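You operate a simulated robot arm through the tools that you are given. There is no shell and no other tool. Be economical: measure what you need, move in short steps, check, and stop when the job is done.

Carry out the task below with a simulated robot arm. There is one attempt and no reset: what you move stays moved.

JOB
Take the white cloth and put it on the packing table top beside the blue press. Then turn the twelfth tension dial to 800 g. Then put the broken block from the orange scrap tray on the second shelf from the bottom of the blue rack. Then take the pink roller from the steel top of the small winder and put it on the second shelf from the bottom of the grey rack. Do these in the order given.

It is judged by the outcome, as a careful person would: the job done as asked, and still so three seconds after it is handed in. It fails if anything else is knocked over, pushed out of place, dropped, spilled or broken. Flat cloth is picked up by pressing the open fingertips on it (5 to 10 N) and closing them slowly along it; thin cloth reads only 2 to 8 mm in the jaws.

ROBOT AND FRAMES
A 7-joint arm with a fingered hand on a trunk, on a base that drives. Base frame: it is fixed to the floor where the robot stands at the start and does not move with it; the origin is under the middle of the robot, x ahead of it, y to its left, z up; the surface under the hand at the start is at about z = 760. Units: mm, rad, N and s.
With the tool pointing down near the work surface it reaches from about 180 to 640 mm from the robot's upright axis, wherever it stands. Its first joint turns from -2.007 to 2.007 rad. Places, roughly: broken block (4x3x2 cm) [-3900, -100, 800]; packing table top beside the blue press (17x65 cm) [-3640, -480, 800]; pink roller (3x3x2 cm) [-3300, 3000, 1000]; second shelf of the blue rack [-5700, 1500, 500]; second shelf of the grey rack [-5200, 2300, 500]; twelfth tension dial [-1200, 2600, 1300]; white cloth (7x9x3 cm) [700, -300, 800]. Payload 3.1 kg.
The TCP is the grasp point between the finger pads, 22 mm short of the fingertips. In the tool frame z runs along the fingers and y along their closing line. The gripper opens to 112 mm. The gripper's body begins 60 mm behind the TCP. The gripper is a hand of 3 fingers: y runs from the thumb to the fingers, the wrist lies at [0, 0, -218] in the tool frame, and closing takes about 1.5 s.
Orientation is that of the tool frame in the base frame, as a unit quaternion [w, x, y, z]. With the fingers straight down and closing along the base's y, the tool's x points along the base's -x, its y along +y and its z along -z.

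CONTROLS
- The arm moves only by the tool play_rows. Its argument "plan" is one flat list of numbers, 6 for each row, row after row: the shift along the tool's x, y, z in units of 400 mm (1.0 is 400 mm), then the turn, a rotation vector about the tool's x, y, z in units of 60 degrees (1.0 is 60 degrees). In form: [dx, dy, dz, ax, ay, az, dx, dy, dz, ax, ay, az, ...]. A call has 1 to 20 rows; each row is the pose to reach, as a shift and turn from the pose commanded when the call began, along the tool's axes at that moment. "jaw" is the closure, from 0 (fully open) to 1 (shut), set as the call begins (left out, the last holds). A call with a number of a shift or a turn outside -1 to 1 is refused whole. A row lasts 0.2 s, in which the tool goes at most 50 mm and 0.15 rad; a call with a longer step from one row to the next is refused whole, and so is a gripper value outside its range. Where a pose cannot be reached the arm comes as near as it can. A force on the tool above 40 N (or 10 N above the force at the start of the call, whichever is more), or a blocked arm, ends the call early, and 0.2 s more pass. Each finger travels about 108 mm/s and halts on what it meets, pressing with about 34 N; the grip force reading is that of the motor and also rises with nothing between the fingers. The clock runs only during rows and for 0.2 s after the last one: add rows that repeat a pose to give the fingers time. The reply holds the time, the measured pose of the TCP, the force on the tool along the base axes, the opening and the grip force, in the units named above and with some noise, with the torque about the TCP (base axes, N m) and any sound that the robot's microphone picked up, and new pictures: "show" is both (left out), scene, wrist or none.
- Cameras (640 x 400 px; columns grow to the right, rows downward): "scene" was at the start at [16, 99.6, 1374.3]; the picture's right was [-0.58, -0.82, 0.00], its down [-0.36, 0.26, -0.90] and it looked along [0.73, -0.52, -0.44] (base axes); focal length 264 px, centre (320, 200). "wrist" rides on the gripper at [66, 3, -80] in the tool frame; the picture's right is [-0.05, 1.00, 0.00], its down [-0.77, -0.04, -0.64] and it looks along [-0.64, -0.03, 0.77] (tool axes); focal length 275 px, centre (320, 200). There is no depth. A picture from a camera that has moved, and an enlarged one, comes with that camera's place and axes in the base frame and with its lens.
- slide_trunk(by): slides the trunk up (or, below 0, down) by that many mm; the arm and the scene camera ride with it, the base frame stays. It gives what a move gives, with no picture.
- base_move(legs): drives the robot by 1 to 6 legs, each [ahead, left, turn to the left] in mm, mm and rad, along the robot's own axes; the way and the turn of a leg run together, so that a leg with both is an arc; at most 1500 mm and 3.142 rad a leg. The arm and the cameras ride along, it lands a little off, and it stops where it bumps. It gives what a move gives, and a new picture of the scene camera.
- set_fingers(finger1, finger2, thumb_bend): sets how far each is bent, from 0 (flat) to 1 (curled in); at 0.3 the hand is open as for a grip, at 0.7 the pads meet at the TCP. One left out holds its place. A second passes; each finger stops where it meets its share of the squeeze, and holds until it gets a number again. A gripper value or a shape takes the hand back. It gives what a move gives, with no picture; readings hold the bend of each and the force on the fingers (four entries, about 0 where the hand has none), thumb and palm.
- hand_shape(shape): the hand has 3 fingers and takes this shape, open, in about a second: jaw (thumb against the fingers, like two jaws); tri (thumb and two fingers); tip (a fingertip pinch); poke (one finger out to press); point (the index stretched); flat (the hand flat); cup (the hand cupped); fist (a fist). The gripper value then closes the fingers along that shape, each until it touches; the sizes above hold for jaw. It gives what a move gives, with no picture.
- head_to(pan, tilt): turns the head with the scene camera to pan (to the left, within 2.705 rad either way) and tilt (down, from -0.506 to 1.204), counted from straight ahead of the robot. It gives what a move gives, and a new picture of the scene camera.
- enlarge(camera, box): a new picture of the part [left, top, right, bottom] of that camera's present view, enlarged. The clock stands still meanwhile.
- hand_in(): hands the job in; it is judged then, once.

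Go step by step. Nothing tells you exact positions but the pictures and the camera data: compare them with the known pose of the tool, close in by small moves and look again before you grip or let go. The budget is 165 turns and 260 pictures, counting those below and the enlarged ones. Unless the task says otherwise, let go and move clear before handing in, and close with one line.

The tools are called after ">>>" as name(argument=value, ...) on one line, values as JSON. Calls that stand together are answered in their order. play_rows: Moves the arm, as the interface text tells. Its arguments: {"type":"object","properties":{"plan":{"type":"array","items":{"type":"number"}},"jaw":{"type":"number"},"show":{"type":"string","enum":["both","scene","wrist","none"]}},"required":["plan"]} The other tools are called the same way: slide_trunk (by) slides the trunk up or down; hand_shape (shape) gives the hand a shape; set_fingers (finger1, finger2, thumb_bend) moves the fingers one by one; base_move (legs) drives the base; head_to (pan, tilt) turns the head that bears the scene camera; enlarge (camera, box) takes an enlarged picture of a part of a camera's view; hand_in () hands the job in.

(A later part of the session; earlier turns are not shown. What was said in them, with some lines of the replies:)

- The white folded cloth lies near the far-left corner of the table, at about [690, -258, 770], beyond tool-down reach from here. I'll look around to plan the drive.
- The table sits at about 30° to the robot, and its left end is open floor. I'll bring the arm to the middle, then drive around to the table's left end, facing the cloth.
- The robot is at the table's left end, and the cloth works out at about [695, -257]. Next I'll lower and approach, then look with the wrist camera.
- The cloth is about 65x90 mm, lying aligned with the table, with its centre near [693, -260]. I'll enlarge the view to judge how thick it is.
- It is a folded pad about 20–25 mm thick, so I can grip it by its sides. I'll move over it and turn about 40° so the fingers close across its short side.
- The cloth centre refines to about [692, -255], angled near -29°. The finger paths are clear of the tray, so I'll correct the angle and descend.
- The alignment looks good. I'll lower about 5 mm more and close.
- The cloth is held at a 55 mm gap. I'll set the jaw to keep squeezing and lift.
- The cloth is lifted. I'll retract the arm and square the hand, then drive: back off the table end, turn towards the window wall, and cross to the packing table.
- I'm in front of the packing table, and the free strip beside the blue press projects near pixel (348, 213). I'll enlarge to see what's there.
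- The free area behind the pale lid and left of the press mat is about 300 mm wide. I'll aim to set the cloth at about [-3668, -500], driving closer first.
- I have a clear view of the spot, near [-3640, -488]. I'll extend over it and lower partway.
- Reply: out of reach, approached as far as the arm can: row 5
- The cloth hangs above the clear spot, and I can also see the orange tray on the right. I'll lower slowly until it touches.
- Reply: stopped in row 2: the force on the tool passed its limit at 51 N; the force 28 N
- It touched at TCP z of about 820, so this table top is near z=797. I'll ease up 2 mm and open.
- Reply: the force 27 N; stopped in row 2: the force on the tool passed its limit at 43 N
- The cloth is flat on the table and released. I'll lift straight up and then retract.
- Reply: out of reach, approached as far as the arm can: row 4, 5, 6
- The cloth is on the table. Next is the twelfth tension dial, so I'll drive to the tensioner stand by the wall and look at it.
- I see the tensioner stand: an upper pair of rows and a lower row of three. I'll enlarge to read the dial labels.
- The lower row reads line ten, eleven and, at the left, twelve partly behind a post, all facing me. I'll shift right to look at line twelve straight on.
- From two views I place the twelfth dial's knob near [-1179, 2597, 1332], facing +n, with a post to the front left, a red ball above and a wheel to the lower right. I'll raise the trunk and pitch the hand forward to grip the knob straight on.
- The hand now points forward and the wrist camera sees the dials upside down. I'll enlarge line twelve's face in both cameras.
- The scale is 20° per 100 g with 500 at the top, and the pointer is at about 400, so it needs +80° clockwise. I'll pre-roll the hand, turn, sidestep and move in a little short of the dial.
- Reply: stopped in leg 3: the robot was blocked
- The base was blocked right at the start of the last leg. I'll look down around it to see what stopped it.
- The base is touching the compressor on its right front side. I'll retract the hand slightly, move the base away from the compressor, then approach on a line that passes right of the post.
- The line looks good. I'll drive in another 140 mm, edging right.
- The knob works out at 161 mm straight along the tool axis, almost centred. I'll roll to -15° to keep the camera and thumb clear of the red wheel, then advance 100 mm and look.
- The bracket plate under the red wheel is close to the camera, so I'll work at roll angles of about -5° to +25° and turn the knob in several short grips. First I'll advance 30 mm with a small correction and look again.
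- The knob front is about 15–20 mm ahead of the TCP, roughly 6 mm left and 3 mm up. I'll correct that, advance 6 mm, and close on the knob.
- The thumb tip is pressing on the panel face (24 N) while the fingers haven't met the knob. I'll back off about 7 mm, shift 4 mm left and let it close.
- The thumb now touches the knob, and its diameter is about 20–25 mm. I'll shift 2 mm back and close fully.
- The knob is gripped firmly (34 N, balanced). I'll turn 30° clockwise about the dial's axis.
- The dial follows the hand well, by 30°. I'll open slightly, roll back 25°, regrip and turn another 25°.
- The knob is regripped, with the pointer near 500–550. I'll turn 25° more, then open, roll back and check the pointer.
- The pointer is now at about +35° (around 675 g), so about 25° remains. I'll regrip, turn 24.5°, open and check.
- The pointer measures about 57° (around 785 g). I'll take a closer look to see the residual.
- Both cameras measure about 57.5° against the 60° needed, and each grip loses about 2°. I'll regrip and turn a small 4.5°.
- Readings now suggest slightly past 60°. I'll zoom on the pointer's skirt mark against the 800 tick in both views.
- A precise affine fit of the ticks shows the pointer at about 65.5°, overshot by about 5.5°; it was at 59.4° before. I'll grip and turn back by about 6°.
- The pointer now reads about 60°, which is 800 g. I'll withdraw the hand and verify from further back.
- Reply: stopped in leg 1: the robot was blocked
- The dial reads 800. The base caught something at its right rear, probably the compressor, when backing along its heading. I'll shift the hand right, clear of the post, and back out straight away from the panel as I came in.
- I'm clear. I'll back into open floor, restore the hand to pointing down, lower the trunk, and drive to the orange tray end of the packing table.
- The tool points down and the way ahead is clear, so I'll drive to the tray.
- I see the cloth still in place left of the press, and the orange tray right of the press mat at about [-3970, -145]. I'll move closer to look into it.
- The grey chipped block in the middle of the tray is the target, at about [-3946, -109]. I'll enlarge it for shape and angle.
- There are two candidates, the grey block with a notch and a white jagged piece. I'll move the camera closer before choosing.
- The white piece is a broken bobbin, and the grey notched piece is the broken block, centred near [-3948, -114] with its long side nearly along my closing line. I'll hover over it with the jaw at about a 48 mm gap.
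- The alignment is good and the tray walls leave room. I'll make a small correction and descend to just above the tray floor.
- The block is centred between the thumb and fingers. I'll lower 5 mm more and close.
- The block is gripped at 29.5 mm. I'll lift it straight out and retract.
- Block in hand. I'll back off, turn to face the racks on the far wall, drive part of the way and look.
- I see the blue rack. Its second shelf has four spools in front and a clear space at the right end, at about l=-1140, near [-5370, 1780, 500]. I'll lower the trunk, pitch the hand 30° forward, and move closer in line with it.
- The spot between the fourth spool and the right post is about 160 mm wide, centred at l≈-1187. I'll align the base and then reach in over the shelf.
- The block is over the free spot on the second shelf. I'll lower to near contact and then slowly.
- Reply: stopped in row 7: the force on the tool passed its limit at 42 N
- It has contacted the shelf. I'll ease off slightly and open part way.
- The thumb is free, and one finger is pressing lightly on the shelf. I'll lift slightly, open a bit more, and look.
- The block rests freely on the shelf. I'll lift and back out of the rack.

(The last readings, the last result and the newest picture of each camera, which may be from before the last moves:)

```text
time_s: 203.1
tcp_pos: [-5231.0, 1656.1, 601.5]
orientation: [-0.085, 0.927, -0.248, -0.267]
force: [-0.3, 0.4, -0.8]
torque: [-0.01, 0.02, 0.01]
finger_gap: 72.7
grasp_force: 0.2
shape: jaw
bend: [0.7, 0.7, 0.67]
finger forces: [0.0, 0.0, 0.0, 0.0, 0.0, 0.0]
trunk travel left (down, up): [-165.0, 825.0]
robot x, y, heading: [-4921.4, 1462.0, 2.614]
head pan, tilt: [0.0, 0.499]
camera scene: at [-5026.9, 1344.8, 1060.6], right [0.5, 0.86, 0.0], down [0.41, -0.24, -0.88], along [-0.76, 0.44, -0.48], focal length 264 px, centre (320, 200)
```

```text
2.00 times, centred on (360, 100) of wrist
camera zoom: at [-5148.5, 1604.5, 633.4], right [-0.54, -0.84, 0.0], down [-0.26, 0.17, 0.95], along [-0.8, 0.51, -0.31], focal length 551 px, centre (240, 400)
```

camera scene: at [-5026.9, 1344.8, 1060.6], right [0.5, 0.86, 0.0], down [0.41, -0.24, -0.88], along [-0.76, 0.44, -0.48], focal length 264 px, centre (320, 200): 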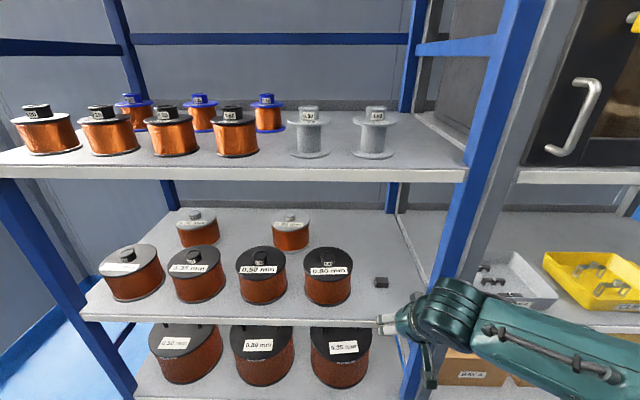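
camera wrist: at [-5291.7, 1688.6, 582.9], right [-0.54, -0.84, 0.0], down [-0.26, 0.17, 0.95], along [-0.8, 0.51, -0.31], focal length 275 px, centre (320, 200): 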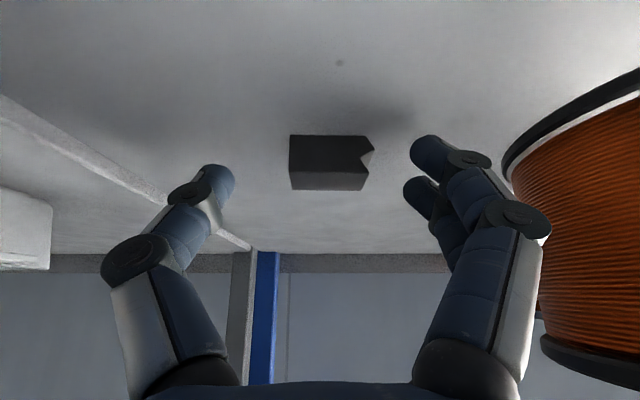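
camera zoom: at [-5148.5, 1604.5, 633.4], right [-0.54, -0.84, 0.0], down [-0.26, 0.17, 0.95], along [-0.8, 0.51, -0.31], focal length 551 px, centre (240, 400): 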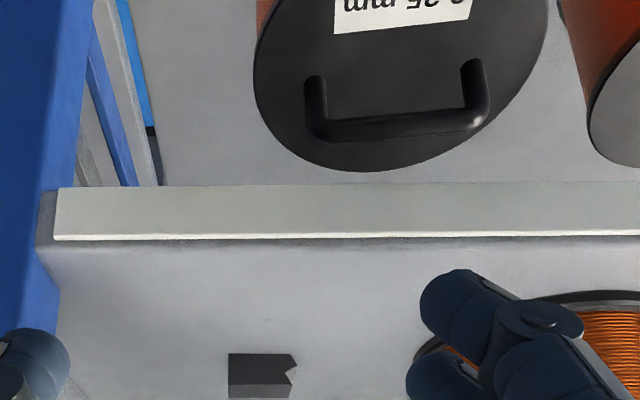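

The block is on the blue rack's second shelf. Next is the pink roller: I'll restore the tool, raise the trunk, back off, and look toward the small winder near [-3300, 3000].

>>> play_rows(plan=[0, 0, 0, 0, 0.125, 0, 0, 0, 0, 0, 0.25, 0, 0, 0, 0, 0, 0.375, 0, 0, 0, 0, 0, 0.5, 0], jaw=0, show="none")

>>> base_move(legs=[[-330, 0, 0], [0, 0, -1.567], [600, 0, 0]])

>>> slide_trunk(by=450)

>>> head_to(pan=0, tilt=0.4)

```text
time_s: 204.1
tcp_pos: [-5232.2, 1656.0, 602.2]
orientation: [-0.017, 0.965, -0.259, -0.016]
force: [-0.3, -0.5, 0.0]
torque: [0.0, 0.01, 0.02]
finger_gap: 112.0
grasp_force: 0.1
shape: jaw
bend: [0.3, 0.3, 0.3]
finger forces: [0.0, 0.0, 0.0, 0.0, 0.0, 0.0]
trunk travel left (down, up): [-165.0, 825.0]
robot x, y, heading: [-4925.4, 1463.9, 2.618]
head pan, tilt: [0.0, 0.499]
```

```text
time_s: 213.1
tcp_pos: [-4152.3, 2131.6, 602.8]
orientation: [0.024, -0.504, 0.863, -0.002]
force: [0.5, -1.1, 0.0]
torque: [0.03, 0.0, 0.0]
finger_gap: 112.0
grasp_force: 0.1
shape: jaw
bend: [0.3, 0.3, 0.3]
finger forces: [0.1, 0.0, 0.1, 0.0, 0.0, 0.0]
trunk travel left (down, up): [-165.0, 825.0]
robot x, y, heading: [-4343.0, 1818.5, 1.054]
head pan, tilt: [0.0, 0.499]
camera scene: at [-4459.3, 1922.9, 1060.6], right [0.87, -0.49, 0.0], down [-0.24, -0.42, -0.88], along [0.43, 0.76, -0.48], focal length 264 px, centre (320, 200)
```

scene: 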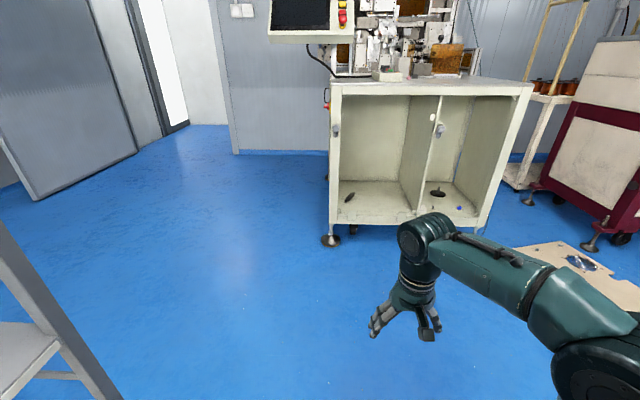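

```text
refused: 450 is not a number from -400 to 400
```

```text
time_s: 213.8
tcp_pos: [-4151.2, 2132.4, 602.5]
orientation: [0.025, -0.504, 0.863, -0.001]
force: [-1.0, 0.0, 0.9]
torque: [0.05, 0.0, -0.02]
finger_gap: 112.2
grasp_force: 0.1
shape: jaw
bend: [0.3, 0.3, 0.3]
finger forces: [0.0, 0.0, 0.1, 0.0, 0.1, 0.1]
trunk travel left (down, up): [-165.0, 825.0]
robot x, y, heading: [-4341.0, 1823.5, 1.054]
head pan, tilt: [0.0, 0.4]
camera scene: at [-4458.5, 1924.4, 1069.7], right [0.87, -0.49, 0.0], down [-0.19, -0.34, -0.92], along [0.45, 0.8, -0.39], focal length 264 px, centre (320, 200)
```

scene: 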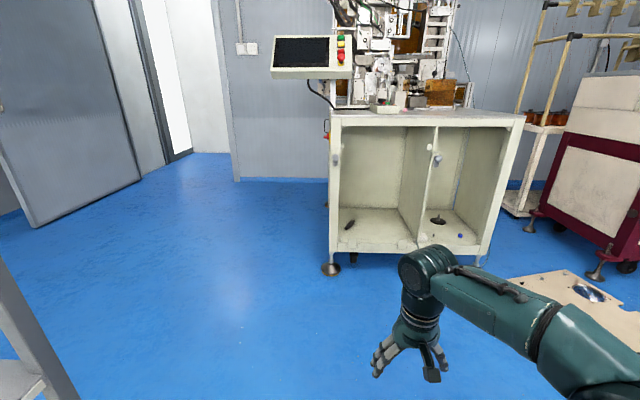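

The small winder's cabinet is ahead, facing us. I'll raise the trunk and zoom in on its steel top.

>>> slide_trunk(by=400)

>>> slide_trunk(by=150)

>>> head_to(pan=-0.1, tilt=0.45)

>>> enlarge(camera="scene", box=[260, 60, 480, 200])

```text
time_s: 217.6
tcp_pos: [-4152.5, 2131.8, 1002.2]
orientation: [0.025, -0.504, 0.863, -0.001]
force: [1.4, -1.0, 0.3]
torque: [0.02, 0.01, 0.05]
finger_gap: 111.9
grasp_force: 0.0
shape: jaw
bend: [0.3, 0.3, 0.3]
finger forces: [0.0, 0.0, 0.0, 0.0, 0.1, 0.0]
trunk travel left (down, up): [-565.0, 425.0]
robot x, y, heading: [-4342.9, 1823.1, 1.056]
head pan, tilt: [0.0, 0.4]
```

```text
time_s: 219.4
tcp_pos: [-4151.1, 2131.2, 1152.4]
orientation: [0.024, -0.504, 0.863, 0.0]
force: [-0.1, -0.4, 0.5]
torque: [0.01, 0.02, -0.01]
finger_gap: 111.9
grasp_force: 0.1
shape: jaw
bend: [0.3, 0.3, 0.3]
finger forces: [0.0, 0.0, 0.0, 0.1, 0.1, 0.0]
trunk travel left (down, up): [-715.0, 275.0]
robot x, y, heading: [-4343.6, 1824.7, 1.058]
head pan, tilt: [0.0, 0.4]
```

```text
time_s: 220.0
tcp_pos: [-4152.1, 2132.0, 1152.8]
orientation: [0.024, -0.504, 0.863, -0.001]
force: [0.0, 0.2, 0.2]
torque: [0.02, 0.0, 0.0]
finger_gap: 111.8
grasp_force: 0.2
shape: jaw
bend: [0.3, 0.3, 0.3]
finger forces: [0.0, 0.0, 0.0, 0.0, 0.1, 0.0]
trunk travel left (down, up): [-715.0, 275.0]
robot x, y, heading: [-4343.0, 1820.4, 1.056]
head pan, tilt: [-0.099, 0.45]
camera scene: at [-4451.2, 1918.9, 1615.1], right [0.82, -0.58, 0.0], down [-0.25, -0.36, -0.9], along [0.52, 0.74, -0.44], focal length 264 px, centre (320, 200)
```

scene: 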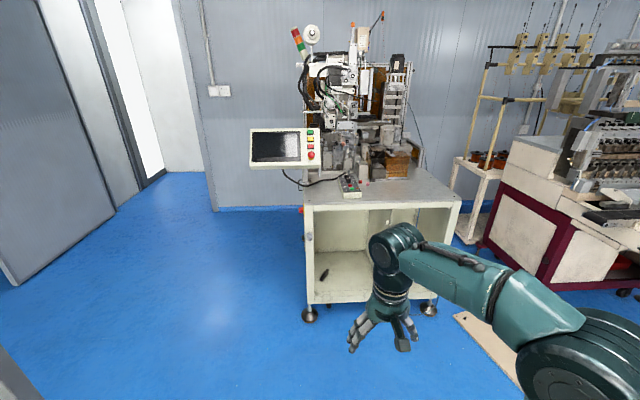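

```text
2.86 times, centred on (370, 130) of scene
camera zoom: at [-4451.2, 1918.9, 1615.1], right [0.82, -0.58, 0.0], down [-0.25, -0.36, -0.9], along [0.52, 0.74, -0.44], focal length 755 px, centre (177, 400)
```

zoom: 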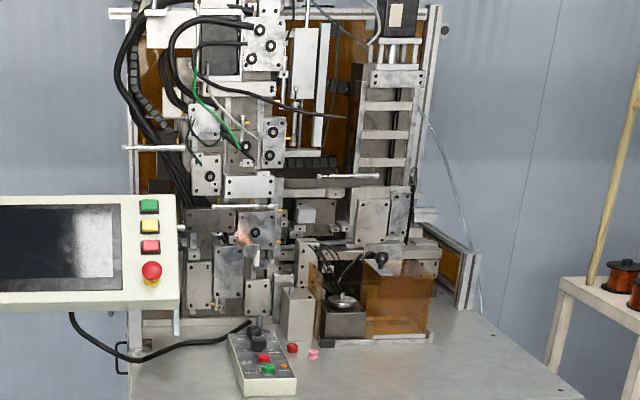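

The pink roller is on the steel top right of the black pendant, at about [-3343, 2985, 985]. I'll drive in front of it.

>>> base_move(legs=[[880, -284, -0.009]])

>>> enlarge(camera="wrist", box=[0, 0, 640, 400])

```text
time_s: 224.9
tcp_pos: [-3462.0, 2749.5, 1153.5]
orientation: [0.024, -0.496, 0.868, 0.0]
force: [0.4, 0.1, 0.8]
torque: [-0.01, -0.02, -0.01]
finger_gap: 111.9
grasp_force: 0.1
shape: jaw
bend: [0.3, 0.3, 0.3]
finger forces: [0.0, 0.1, 0.1, 0.0, 0.0, 0.0]
trunk travel left (down, up): [-715.0, 275.0]
robot x, y, heading: [-3652.4, 2442.3, 1.043]
head pan, tilt: [-0.099, 0.45]
camera scene: at [-3763.4, 2541.7, 1615.1], right [0.81, -0.59, 0.0], down [-0.26, -0.35, -0.9], along [0.53, 0.73, -0.44], focal length 264 px, centre (320, 200)
```

scene: 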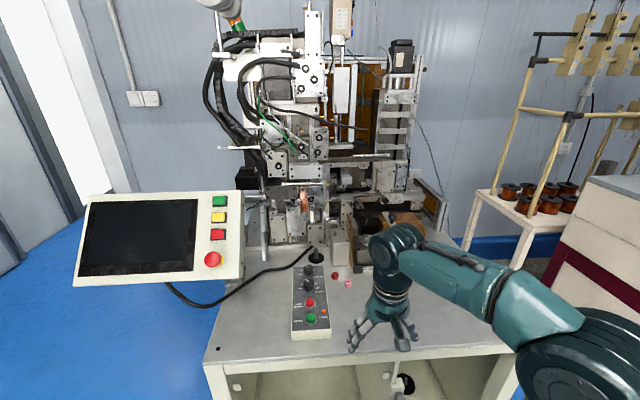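

```text
1.00 times, centred on (320, 200) of wrist (not enlarged: the box is as wide or as high as the picture)
camera zoom: at [-3501.0, 2693.8, 1229.5], right [-0.84, 0.54, -0.02], down [0.39, 0.63, 0.67], along [0.38, 0.55, -0.74], focal length 275 px, centre (320, 200)
```

zoom: 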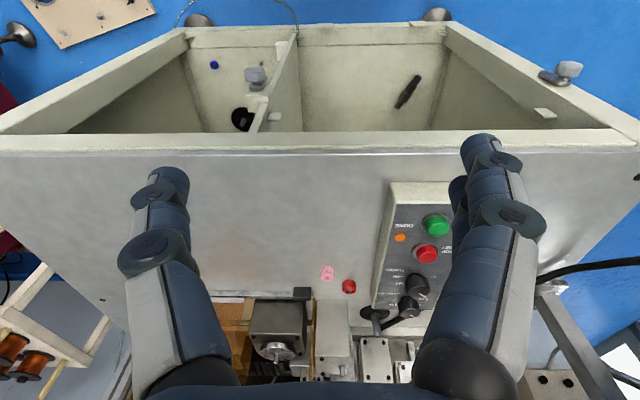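

The two cameras put the pink roller at about [-3281, 3046, 960], with a red one close beside it. I'll move 175 mm closer and look again.

>>> base_move(legs=[[175, 0, 0.004]])

>>> play_rows(plan=[-0.05, 0, 0.05, 0, 0, 0, -0.1, 0, 0.1, 0, 0, 0, -0.15, 0, 0.15, 0, 0, 0, -0.2, 0, 0.2, 0, 0, 0], show="wrist")

>>> enlarge(camera="wrist", box=[250, 120, 410, 240])

```text
time_s: 226.4
tcp_pos: [-3373.1, 2903.2, 1150.7]
orientation: [0.024, -0.499, 0.867, -0.001]
force: [-0.2, 0.3, 0.6]
torque: [0.02, 0.0, 0.02]
finger_gap: 111.6
grasp_force: 0.0
shape: jaw
bend: [0.3, 0.3, 0.3]
finger forces: [0.0, 0.1, 0.0, 0.1, 0.1, 0.0]
trunk travel left (down, up): [-715.0, 275.0]
robot x, y, heading: [-3563.6, 2595.2, 1.036]
head pan, tilt: [-0.099, 0.45]
camera scene: at [-3674.7, 2694.0, 1615.1], right [0.81, -0.59, 0.0], down [-0.26, -0.35, -0.9], along [0.53, 0.73, -0.44], focal length 264 px, centre (320, 200)
```

scene: 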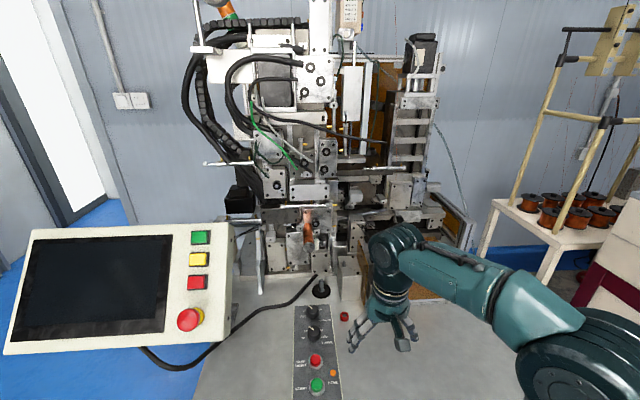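

```text
time_s: 227.4
tcp_pos: [-3329.0, 2972.7, 1074.1]
orientation: [0.025, -0.499, 0.866, -0.001]
force: [-0.1, 0.0, -0.1]
torque: [-0.03, 0.02, 0.02]
finger_gap: 112.1
grasp_force: 0.1
shape: jaw
bend: [0.3, 0.3, 0.3]
finger forces: [0.0, 0.0, 0.0, 0.0, 0.0, 0.0]
trunk travel left (down, up): [-715.0, 275.0]
robot x, y, heading: [-3565.5, 2595.3, 1.046]
head pan, tilt: [-0.099, 0.45]
camera wrist: at [-3369.0, 2917.6, 1151.9], right [-0.84, 0.54, -0.02], down [0.39, 0.63, 0.67], along [0.38, 0.55, -0.74], focal length 275 px, centre (320, 200)
```

wrist: 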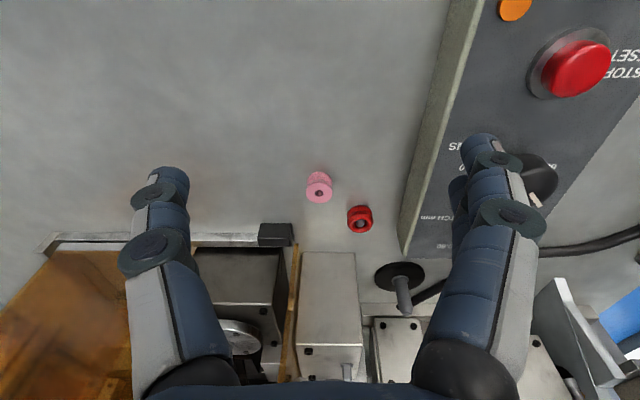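

```text
3.33 times, centred on (330, 180) of wrist
camera zoom: at [-3369.0, 2917.6, 1151.9], right [-0.84, 0.54, -0.02], down [0.39, 0.63, 0.67], along [0.38, 0.55, -0.74], focal length 918 px, centre (287, 267)
```

zoom: 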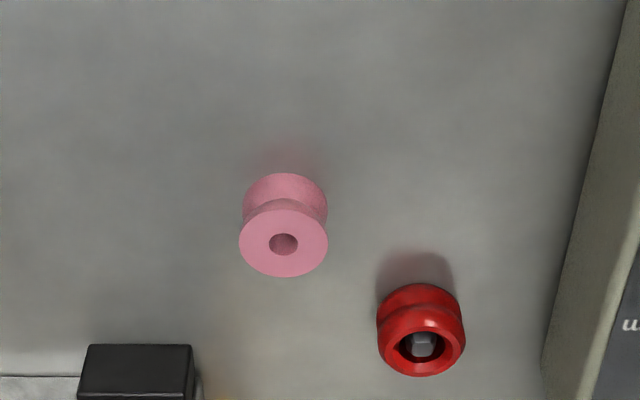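

The pink roller stands upright, about 23 mm across, centred near [-3281, 3043]. The red one is 52 mm away at its front left. I'll rotate the hand by -25° so the fingers avoid the red one, narrow the jaw, and hover.

>>> play_rows(plan=[-0.05, 0, 0, 0, 0, -0.1, -0.1, 0, 0, 0, 0, -0.2, -0.15, -0.01, 0, 0, 0, -0.3, -0.205, -0.01, 0.05, 0, 0, -0.42, -0.205, -0.01, 0.1, 0, 0, -0.42, -0.205, -0.01, 0.14, 0, 0, -0.42], jaw=0.6, show="wrist")

```text
time_s: 228.8
tcp_pos: [-3283.0, 3043.6, 1022.7]
orientation: [0.024, -0.675, 0.737, -0.005]
force: [0.0, 0.0, 0.2]
torque: [-0.02, 0.02, -0.02]
finger_gap: 45.3
grasp_force: 0.0
shape: jaw
bend: [0.73, 0.73, 0.7]
finger forces: [0.0, 0.0, 0.1, 0.0, 0.0, 0.0]
trunk travel left (down, up): [-715.0, 275.0]
robot x, y, heading: [-3569.9, 2593.4, 1.043]
head pan, tilt: [-0.099, 0.45]
camera wrist: at [-3295.6, 2977.3, 1100.8], right [-0.99, 0.13, -0.04], down [0.07, 0.75, 0.66], along [0.12, 0.65, -0.75], focal length 275 px, centre (320, 200)
```

wrist: 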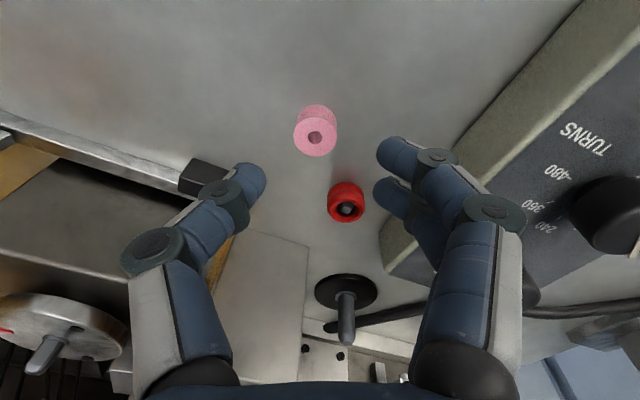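

The red roller now lies straight ahead, clear of the fingers, and the pink one is almost centred. I'll make a small correction and descend.

>>> play_rows(plan=[-0.006, -0.007, 0.04, 0, 0, 0, -0.006, -0.007, 0.08, 0, 0, 0, -0.006, -0.007, 0.1, 0, 0, 0], show="wrist")

```text
time_s: 229.6
tcp_pos: [-3278.2, 3047.2, 982.6]
orientation: [0.024, -0.676, 0.736, -0.006]
force: [-0.3, 1.1, -0.9]
torque: [0.0, -0.01, 0.01]
finger_gap: 45.3
grasp_force: 0.1
shape: jaw
bend: [0.73, 0.73, 0.7]
finger forces: [0.0, 0.0, 0.0, 0.1, 0.1, 0.0]
trunk travel left (down, up): [-715.0, 275.0]
robot x, y, heading: [-3568.3, 2594.6, 1.044]
head pan, tilt: [-0.099, 0.45]
camera wrist: at [-3290.8, 2980.5, 1061.6], right [-0.99, 0.13, -0.04], down [0.07, 0.75, 0.66], along [0.12, 0.65, -0.75], focal length 275 px, centre (320, 200)
```

wrist: 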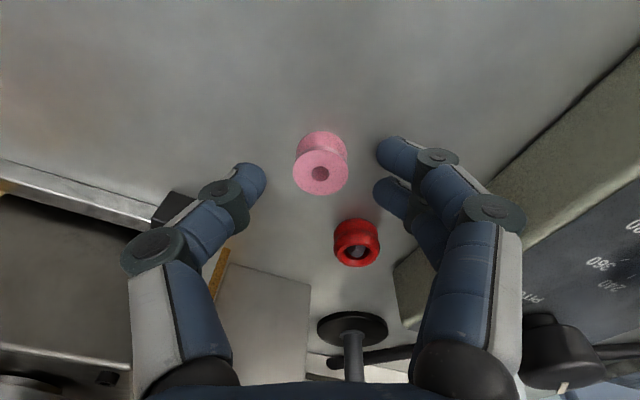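

The roller is well centred. I'll lower about 6 mm more, slowly, and close.

>>> play_rows(plan=[0.006, 0, 0.006, 0, 0, 0, 0.006, 0, 0.012, 0, 0, 0, 0.006, 0, 0.017, 0, 0, 0], show="none")

>>> play_rows(plan=[0, 0, 0, 0, 0, 0, 0, 0, 0, 0, 0, 0, 0, 0, 0, 0, 0, 0, 0, 0, 0, 0, 0, 0, 0, 0, 0, 0, 0, 0], jaw=0.95, show="wrist")

```text
time_s: 230.4
tcp_pos: [-3278.0, 3044.0, 976.9]
orientation: [0.023, -0.676, 0.736, -0.006]
force: [-0.3, -0.6, 0.1]
torque: [0.01, 0.02, 0.02]
finger_gap: 45.4
grasp_force: 0.1
shape: jaw
bend: [0.73, 0.73, 0.7]
finger forces: [0.1, 0.0, 0.0, 0.1, 0.0, 0.0]
trunk travel left (down, up): [-715.0, 275.0]
robot x, y, heading: [-3565.8, 2592.9, 1.042]
head pan, tilt: [-0.099, 0.45]
```

```text
time_s: 231.6
tcp_pos: [-3277.8, 3044.3, 977.0]
orientation: [0.024, -0.676, 0.736, -0.005]
force: [-0.1, -0.2, -0.3]
torque: [-0.02, 0.01, -0.01]
finger_gap: 13.8
grasp_force: 34.1
shape: jaw
bend: [0.72, 0.72, 0.7]
finger forces: [14.6, 16.9, 0.1, 0.0, 30.5, 0.0]
trunk travel left (down, up): [-715.0, 275.0]
robot x, y, heading: [-3569.1, 2592.7, 1.042]
head pan, tilt: [-0.099, 0.45]
camera wrist: at [-3290.7, 2977.8, 1054.6], right [-0.99, 0.13, -0.04], down [0.07, 0.75, 0.66], along [0.12, 0.65, -0.75], focal length 275 px, centre (320, 200)
```

wrist: 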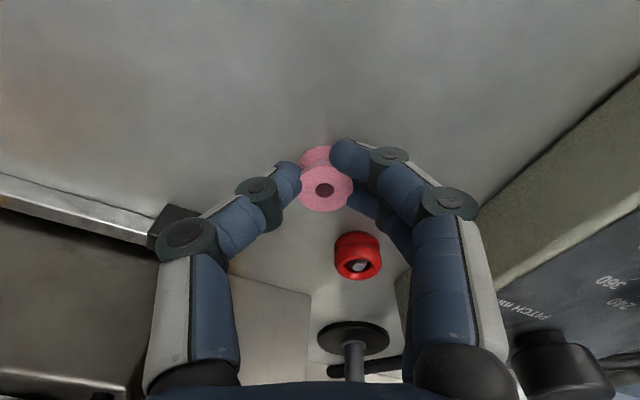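

The roller is gripped at 34 N. I'll lift straight up.

>>> play_rows(plan=[0, 0, -0.03, 0, 0, 0, 0, 0, -0.08, 0, 0, 0, 0, 0, -0.16, 0, 0, 0, 0, 0, -0.26, 0, 0, 0, 0, 0, -0.36, 0, 0, 0, 0, 0, -0.42, 0, 0, 0], show="wrist")

```text
time_s: 233.0
tcp_pos: [-3285.8, 3039.9, 1145.6]
orientation: [0.024, -0.675, 0.737, -0.005]
force: [-0.2, 0.3, 0.1]
torque: [0.0, 0.02, 0.0]
finger_gap: 14.0
grasp_force: 33.9
shape: jaw
bend: [0.72, 0.72, 0.7]
finger forces: [16.7, 18.6, 0.0, 0.0, 30.3, 0.0]
trunk travel left (down, up): [-715.0, 275.0]
robot x, y, heading: [-3567.0, 2594.1, 1.041]
head pan, tilt: [-0.099, 0.45]
camera wrist: at [-3297.6, 2973.4, 1223.7], right [-0.99, 0.13, -0.04], down [0.08, 0.75, 0.66], along [0.12, 0.65, -0.75], focal length 275 px, centre (320, 200)
```

wrist: 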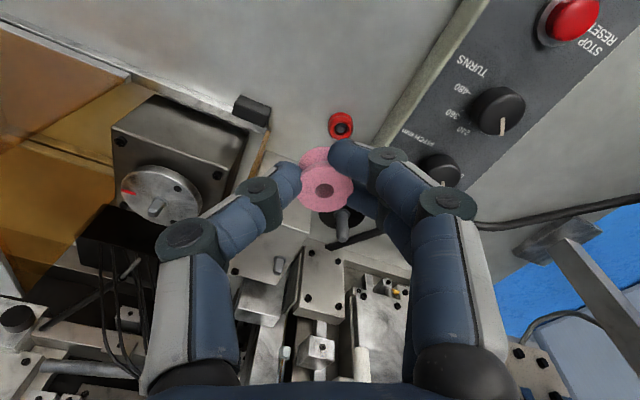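

The roller is held and the red one is undisturbed. I'll retract, back off, turn to the racks and go in front of the grey rack.

>>> play_rows(plan=[0.08, 0.04, 0, 0, 0, 0.1, 0.16, 0.08, 0, 0, 0, 0.2, 0.24, 0.12, 0, 0, 0, 0.3, 0.32, 0.15, 0, 0, 0, 0.42, 0.363, 0.17, 0, 0, 0, 0.42], show="none")

>>> base_move(legs=[[-450, 0, 0], [0, 0, 1.577], [390, 640, 0]])

>>> slide_trunk(by=-400)

>>> head_to(pan=0.0, tilt=0.5)

```text
time_s: 234.2
tcp_pos: [-3365.5, 2899.5, 1137.5]
orientation: [0.024, -0.497, 0.867, -0.001]
force: [-0.9, -0.1, -0.9]
torque: [0.01, 0.03, 0.0]
finger_gap: 13.4
grasp_force: 34.0
shape: jaw
bend: [0.72, 0.72, 0.7]
finger forces: [16.0, 19.3, 0.0, 0.0, 29.6, 0.0]
trunk travel left (down, up): [-715.0, 275.0]
robot x, y, heading: [-3566.0, 2593.8, 1.046]
head pan, tilt: [-0.099, 0.45]
```

```text
time_s: 244.3
tcp_pos: [-4758.0, 2054.2, 1138.4]
orientation: [-0.018, 0.965, -0.26, -0.016]
force: [-0.2, 1.0, 0.5]
torque: [0.0, -0.02, 0.01]
finger_gap: 13.2
grasp_force: 34.2
shape: jaw
bend: [0.72, 0.72, 0.71]
finger forces: [14.5, 19.6, 0.1, 0.0, 27.5, 0.0]
trunk travel left (down, up): [-715.0, 275.0]
robot x, y, heading: [-4449.6, 1848.1, 2.615]
head pan, tilt: [-0.099, 0.45]
camera scene: at [-4548.5, 1742.9, 1615.1], right [0.59, 0.81, 0.0], down [0.35, -0.25, -0.9], along [-0.73, 0.53, -0.44], focal length 264 px, centre (320, 200)
```

scene: 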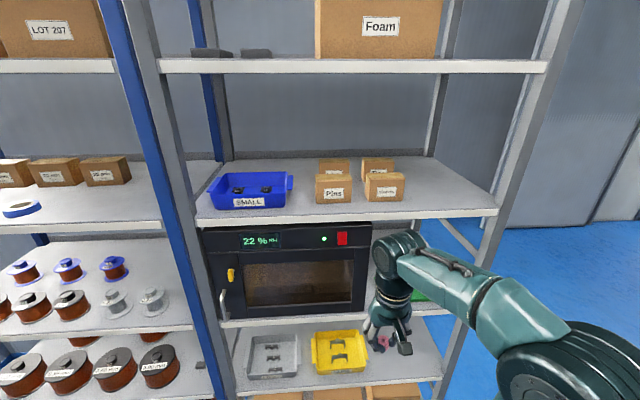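

```text
time_s: 248.2
tcp_pos: [-4758.7, 2054.3, 739.1]
orientation: [-0.018, 0.965, -0.26, -0.017]
force: [-0.2, -0.3, -0.5]
torque: [0.04, 0.0, -0.01]
finger_gap: 13.4
grasp_force: 34.1
shape: jaw
bend: [0.72, 0.72, 0.71]
finger forces: [14.6, 19.7, 0.1, 0.1, 27.5, 0.0]
trunk travel left (down, up): [-315.0, 675.0]
robot x, y, heading: [-4450.1, 1854.0, 2.615]
head pan, tilt: [-0.099, 0.45]
```

```text
time_s: 248.8
tcp_pos: [-4757.1, 2054.3, 739.1]
orientation: [-0.019, 0.965, -0.26, -0.017]
force: [0.5, -0.5, -1.5]
torque: [0.01, -0.02, 0.0]
finger_gap: 13.3
grasp_force: 33.2
shape: jaw
bend: [0.72, 0.72, 0.71]
finger forces: [14.6, 19.7, 0.1, 0.1, 27.6, 0.0]
trunk travel left (down, up): [-315.0, 675.0]
robot x, y, heading: [-4446.6, 1849.4, 2.615]
head pan, tilt: [0.0, 0.499]
camera scene: at [-4552.2, 1735.0, 1210.6], right [0.5, 0.86, 0.0], down [0.41, -0.24, -0.88], along [-0.76, 0.44, -0.48], focal length 264 px, centre (320, 200)
```

scene: 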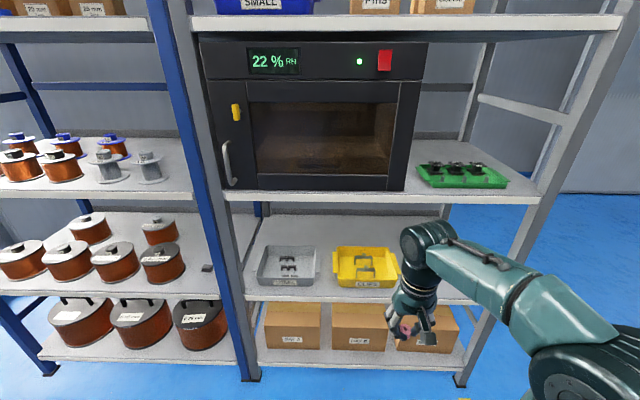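

The right third of the grey rack's second shelf is clear, centred at l≈-370, n≈-5500. I'll lower the trunk, pitch the hand slightly, and line up.

>>> slide_trunk(by=-150)

>>> play_rows(plan=[0, 0, -0.05, 0, -0.1, 0, 0, 0, -0.1, 0, -0.2, 0, 0, 0, -0.13, 0, -0.3, 0], show="none")

>>> base_move(legs=[[0, -250, 0], [200, 0, 0]])

>>> enlarge(camera="wrist", box=[0, 0, 640, 400])

```text
time_s: 250.6
tcp_pos: [-4758.5, 2054.2, 589.5]
orientation: [-0.018, 0.965, -0.26, -0.016]
force: [0.0, 0.5, 0.5]
torque: [0.03, 0.0, 0.01]
finger_gap: 13.3
grasp_force: 33.6
shape: jaw
bend: [0.72, 0.72, 0.71]
finger forces: [14.5, 19.7, 0.1, 0.0, 27.5, 0.0]
trunk travel left (down, up): [-165.0, 825.0]
robot x, y, heading: [-4451.7, 1850.2, 2.618]
head pan, tilt: [0.0, 0.499]
```

```text
time_s: 251.4
tcp_pos: [-4756.0, 2051.5, 641.6]
orientation: [-0.058, 0.951, -0.254, -0.168]
force: [-0.1, 0.2, -0.1]
torque: [0.01, 0.0, -0.01]
finger_gap: 13.4
grasp_force: 34.2
shape: jaw
bend: [0.72, 0.72, 0.71]
finger forces: [15.1, 20.5, 0.0, 0.0, 27.5, 0.0]
trunk travel left (down, up): [-165.0, 825.0]
robot x, y, heading: [-4447.0, 1853.1, 2.616]
head pan, tilt: [0.0, 0.499]
```

```text
time_s: 254.4
tcp_pos: [-4804.4, 2363.6, 640.2]
orientation: [-0.058, 0.951, -0.254, -0.169]
force: [-0.1, -0.6, -0.4]
torque: [0.01, 0.04, 0.04]
finger_gap: 13.1
grasp_force: 34.2
shape: jaw
bend: [0.72, 0.72, 0.71]
finger forces: [15.1, 20.5, 0.0, 0.1, 27.4, 0.0]
trunk travel left (down, up): [-165.0, 825.0]
robot x, y, heading: [-4496.4, 2167.5, 2.609]
head pan, tilt: [0.0, 0.499]
camera scene: at [-4599.1, 2047.3, 1060.6], right [0.5, 0.87, 0.0], down [0.41, -0.24, -0.88], along [-0.76, 0.44, -0.48], focal length 264 px, centre (320, 200)
```

scene: 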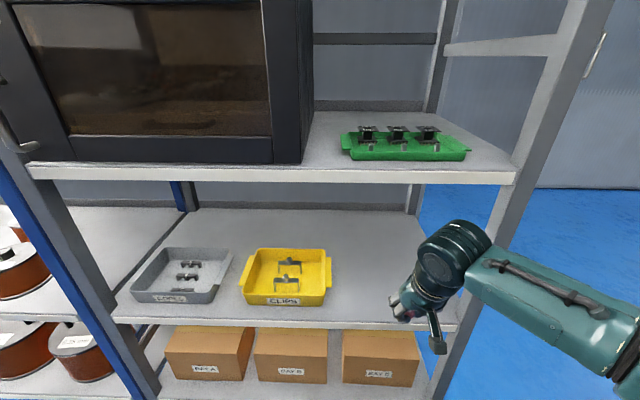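

```text
1.00 times, centred on (320, 200) of wrist (not enlarged: the box is as wide or as high as the picture)
camera zoom: at [-4728.3, 2316.5, 692.3], right [-0.54, -0.84, -0.01], down [-0.43, 0.26, 0.87], along [-0.73, 0.47, -0.5], focal length 275 px, centre (320, 200)
```

zoom: 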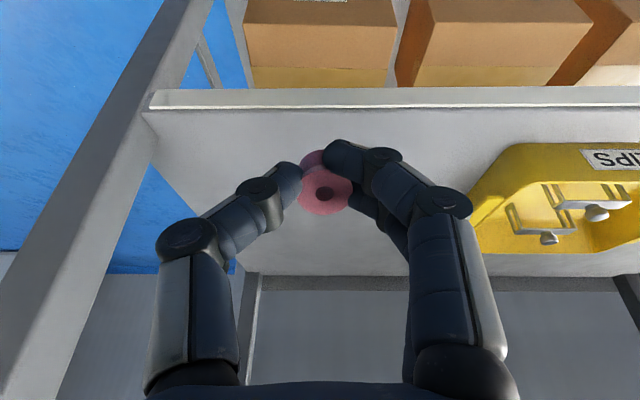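

I'm well aligned. I'll reach in above the shelf and lower partway.

>>> play_rows(plan=[-0.1, 0, 0.037, 0, 0, 0, -0.2, 0, 0.074, 0, 0, 0, -0.3, 0, 0.11, 0, 0, 0, -0.37, 0, 0.138, 0, 0, 0, -0.34, 0, 0.22, 0, 0, 0, -0.309, 0, 0.302, 0, 0, 0], show="both")

```text
time_s: 255.8
tcp_pos: [-4941.7, 2450.3, 572.6]
orientation: [-0.058, 0.95, -0.255, -0.168]
force: [0.1, -0.3, 0.7]
torque: [-0.02, 0.01, 0.0]
finger_gap: 12.6
grasp_force: 33.9
shape: jaw
bend: [0.72, 0.72, 0.71]
finger forces: [14.7, 22.0, 0.0, 0.0, 27.0, 0.0]
trunk travel left (down, up): [-165.0, 825.0]
robot x, y, heading: [-4501.0, 2167.8, 2.612]
head pan, tilt: [0.0, 0.499]
camera scene: at [-4602.7, 2051.3, 1061.6], right [0.5, 0.86, 0.0], down [0.41, -0.24, -0.88], along [-0.76, 0.44, -0.48], focal length 264 px, centre (320, 200)
camera wrist: at [-4865.9, 2402.2, 624.0], right [-0.54, -0.84, -0.01], down [-0.42, 0.27, 0.87], along [-0.73, 0.47, -0.5], focal length 275 px, centre (320, 200)
```

scene: 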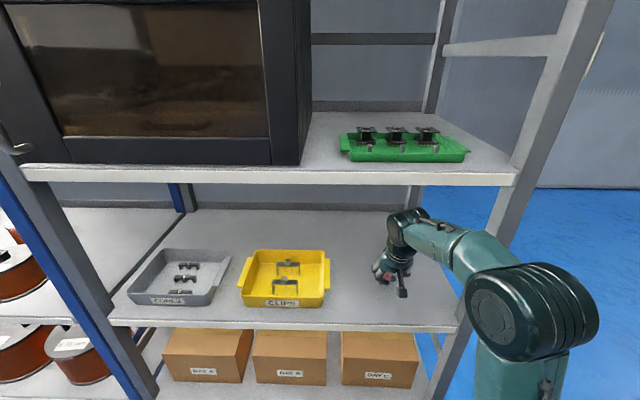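
wrist: 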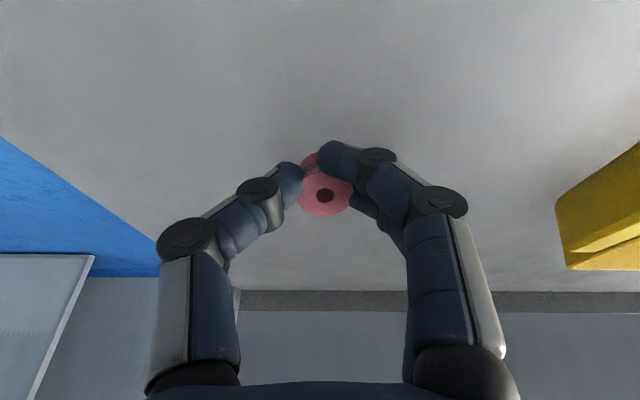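

The roller is above the clear part of the shelf. I'll lower slowly to contact.

>>> play_rows(plan=[0.012, 0, 0.032, 0, 0, 0, 0.024, 0, 0.063, 0, 0, 0, 0.0275, 0, 0.0724, 0, 0, 0, 0.031, 0, 0.0818, 0, 0, 0, 0.0345, 0, 0.0912, 0, 0, 0, 0.038, 0, 0.1006, 0, 0, 0, 0.0415, 0, 0.11, 0, 0, 0], show="wrist")

```text
time_s: 256.9
tcp_pos: [-4938.9, 2447.9, 538.9]
orientation: [-0.06, 0.949, -0.254, -0.177]
force: [6.2, -1.0, 23.4]
torque: [-0.14, 0.21, 0.03]
finger_gap: 14.1
grasp_force: 33.8
shape: jaw
bend: [0.76, 0.73, 0.74]
finger forces: [10.4, 23.8, 0.0, 0.0, 33.2, 0.0]
trunk travel left (down, up): [-165.0, 825.0]
robot x, y, heading: [-4499.6, 2161.9, 2.611]
head pan, tilt: [0.0, 0.499]
stopped in row 5: the force on the tool passed its limit at 44 N (the readings are from after the stop); the commanded pose is now the measured one
camera wrist: at [-4863.1, 2399.1, 589.6], right [-0.54, -0.84, -0.01], down [-0.41, 0.26, 0.88], along [-0.73, 0.48, -0.48], focal length 275 px, centre (320, 200)
```

wrist: 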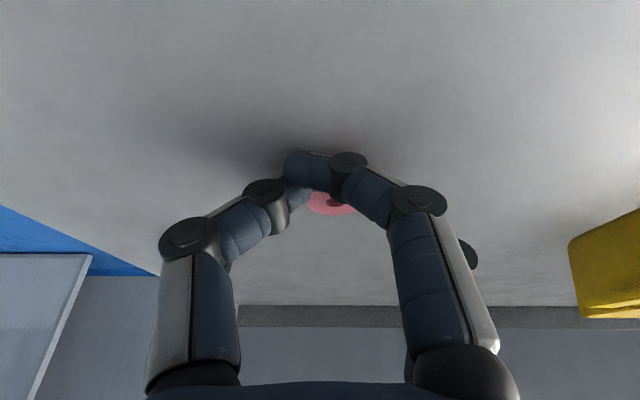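

It has made contact and the roller touches the shelf. I'll ease pressure slightly and open in small steps so it isn't flicked.

>>> play_rows(plan=[-0.002, 0, -0.005, 0, 0, 0], show="none")

>>> play_rows(plan=[0, 0, 0, 0, 0, 0, 0, 0, 0, 0, 0, 0], jaw=0.85, show="wrist")

>>> play_rows(plan=[0, 0, 0, 0, 0, 0, 0, 0, 0, 0, 0, 0], jaw=0.78, show="wrist")

```text
time_s: 257.3
tcp_pos: [-4938.8, 2447.4, 538.7]
orientation: [-0.058, 0.949, -0.254, -0.175]
force: [4.1, 1.0, 17.9]
torque: [-0.14, 0.22, 0.02]
finger_gap: 14.2
grasp_force: 33.4
shape: jaw
bend: [0.76, 0.73, 0.74]
finger forces: [0.1, 24.6, 0.1, 0.0, 31.8, 0.1]
trunk travel left (down, up): [-165.0, 825.0]
robot x, y, heading: [-4496.7, 2163.5, 2.616]
head pan, tilt: [0.0, 0.499]
```

```text
time_s: 257.9
tcp_pos: [-4939.4, 2447.5, 540.1]
orientation: [-0.06, 0.95, -0.253, -0.175]
force: [3.0, -2.5, 19.4]
torque: [-0.02, 0.06, -0.01]
finger_gap: 16.8
grasp_force: 0.2
shape: jaw
bend: [0.76, 0.72, 0.73]
finger forces: [10.7, 11.1, 0.1, 0.1, 9.7, 0.1]
trunk travel left (down, up): [-165.0, 825.0]
robot x, y, heading: [-4493.9, 2161.4, 2.615]
head pan, tilt: [0.0, 0.499]
camera wrist: at [-4863.6, 2398.6, 590.4], right [-0.54, -0.84, -0.01], down [-0.41, 0.26, 0.87], along [-0.73, 0.47, -0.49], focal length 275 px, centre (320, 200)
```

wrist: 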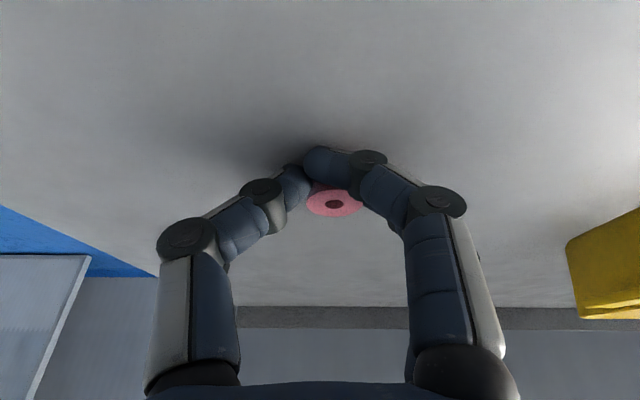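

```text
time_s: 258.5
tcp_pos: [-4938.7, 2445.8, 539.6]
orientation: [-0.06, 0.95, -0.253, -0.175]
force: [0.1, -0.5, 17.8]
torque: [0.04, -0.05, 0.06]
finger_gap: 21.9
grasp_force: 0.1
shape: jaw
bend: [0.78, 0.73, 0.73]
finger forces: [9.7, 1.7, 0.0, 0.0, 8.9, 0.0]
trunk travel left (down, up): [-165.0, 825.0]
robot x, y, heading: [-4499.9, 2163.4, 2.611]
head pan, tilt: [0.0, 0.499]
camera wrist: at [-4863.8, 2398.9, 590.2], right [-0.54, -0.84, -0.01], down [-0.41, 0.26, 0.87], along [-0.73, 0.47, -0.49], focal length 275 px, centre (320, 200)
```

wrist: 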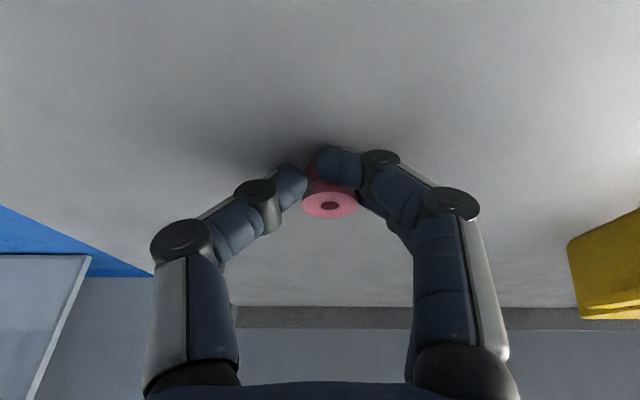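

The roller stands upright on the shelf. I'll open further with a slight lift.

>>> play_rows(plan=[-0.004, 0, -0.01, 0, 0, 0, -0.004, 0, -0.01, 0, 0, 0], jaw=0.65, show="none")

>>> play_rows(plan=[-0.004, 0, -0.01, 0, 0, 0, -0.004, 0, -0.01, 0, 0, 0, -0.004, 0, -0.01, 0, 0, 0], jaw=0.4, show="wrist")

```text
time_s: 259.1
tcp_pos: [-4939.3, 2446.6, 542.0]
orientation: [-0.059, 0.95, -0.254, -0.174]
force: [3.6, 1.9, 7.0]
torque: [-0.06, -0.06, 0.02]
finger_gap: 36.5
grasp_force: 0.0
shape: jaw
bend: [0.78, 0.73, 0.7]
finger forces: [7.0, 0.1, 0.0, 0.0, 0.0, 0.0]
trunk travel left (down, up): [-165.0, 825.0]
robot x, y, heading: [-4495.4, 2163.3, 2.617]
head pan, tilt: [0.0, 0.499]
```

```text
time_s: 259.9
tcp_pos: [-4939.3, 2447.1, 547.1]
orientation: [-0.06, 0.95, -0.254, -0.173]
force: [-0.4, -0.1, -0.2]
torque: [-0.02, 0.0, -0.02]
finger_gap: 66.5
grasp_force: 0.0
shape: jaw
bend: [0.71, 0.71, 0.71]
finger forces: [0.4, 0.0, 0.1, 0.1, 0.0, 0.0]
trunk travel left (down, up): [-165.0, 825.0]
robot x, y, heading: [-4499.2, 2165.5, 2.615]
head pan, tilt: [0.0, 0.499]
camera wrist: at [-4864.5, 2399.1, 597.5], right [-0.54, -0.84, -0.01], down [-0.42, 0.26, 0.87], along [-0.73, 0.47, -0.49], focal length 275 px, centre (320, 200)
```

wrist: 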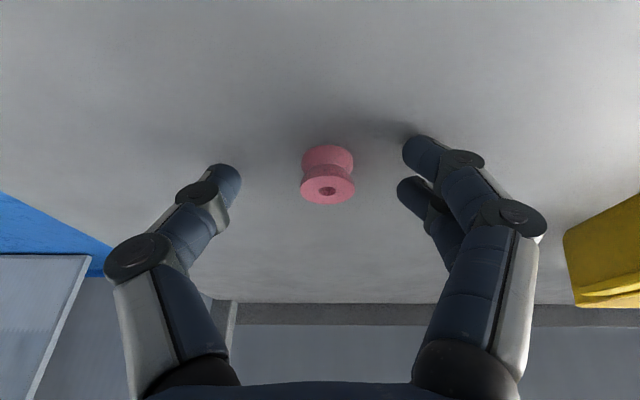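

The roller is upright and free. I'll lift and back out.

>>> play_rows(plan=[-0.022, 0, -0.06, 0, 0, 0, -0.044, 0, -0.117, 0, 0, 0, 0.05, 0, -0.152, 0, 0, 0, 0.15, 0, -0.19, 0, 0, 0, 0.25, 0, -0.227, 0, 0, 0, 0.35, 0, -0.264, 0, 0, 0], show="none")

>>> base_move(legs=[[-350, 150, 0]])

>>> enlarge(camera="scene", box=[100, 180, 500, 400])

```text
time_s: 261.3
tcp_pos: [-4793.9, 2360.4, 593.9]
orientation: [-0.06, 0.949, -0.255, -0.174]
force: [1.0, 0.2, 0.6]
torque: [0.0, 0.01, -0.01]
finger_gap: 66.6
grasp_force: 0.0
shape: jaw
bend: [0.71, 0.71, 0.71]
finger forces: [0.0, 0.0, 0.0, 0.0, 0.0, 0.0]
trunk travel left (down, up): [-165.0, 825.0]
robot x, y, heading: [-4495.8, 2165.5, 2.616]
head pan, tilt: [0.0, 0.499]
```

```text
time_s: 263.7
tcp_pos: [-4569.1, 2057.0, 594.0]
orientation: [-0.059, 0.95, -0.254, -0.173]
force: [0.8, 0.0, 0.1]
torque: [-0.01, 0.04, 0.01]
finger_gap: 66.5
grasp_force: 0.1
shape: jaw
bend: [0.71, 0.71, 0.71]
finger forces: [0.1, 0.1, 0.1, 0.0, 0.1, 0.1]
trunk travel left (down, up): [-165.0, 825.0]
robot x, y, heading: [-4270.0, 1863.9, 2.617]
head pan, tilt: [0.0, 0.499]
camera scene: at [-4374.2, 1742.8, 1060.6], right [0.5, 0.86, 0.0], down [0.41, -0.24, -0.88], along [-0.76, 0.44, -0.48], focal length 264 px, centre (320, 200)
```

scene: 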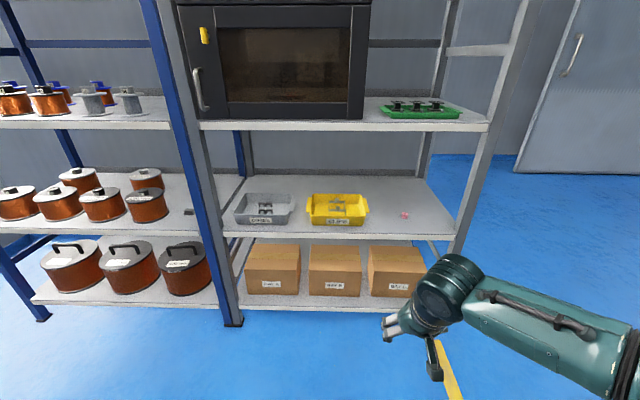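

```text
1.60 times, centred on (300, 290) of scene
camera zoom: at [-4374.2, 1742.8, 1060.6], right [0.5, 0.86, 0.0], down [0.41, -0.24, -0.88], along [-0.76, 0.44, -0.48], focal length 423 px, centre (352, 56)
```

zoom: 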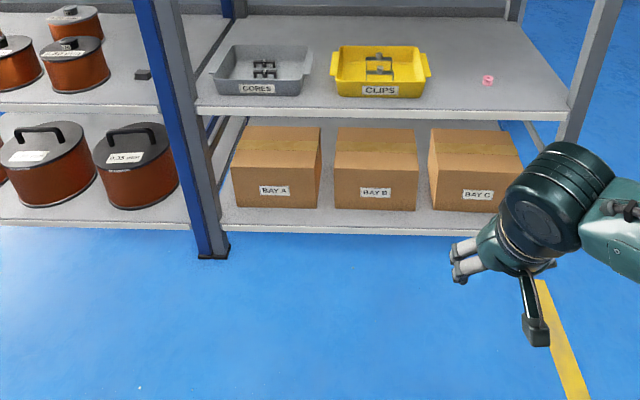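

The roller is on the grey rack's second shelf, the block is on the blue rack's second shelf, and the hand is clear, so I'm handing in.

>>> hand_in()

```text
The job is handed in.
```

All four tasks are done in order and handed in: the white cloth is beside the blue press, dial twelve is set to about 800 g, the broken block is on the blue rack's second shelf, and the pink roller is on the grey rack's second shelf. The base bumped the compressor by the tension stand twice; I saw nothing disturbed, but did not inspect the compressor itself.
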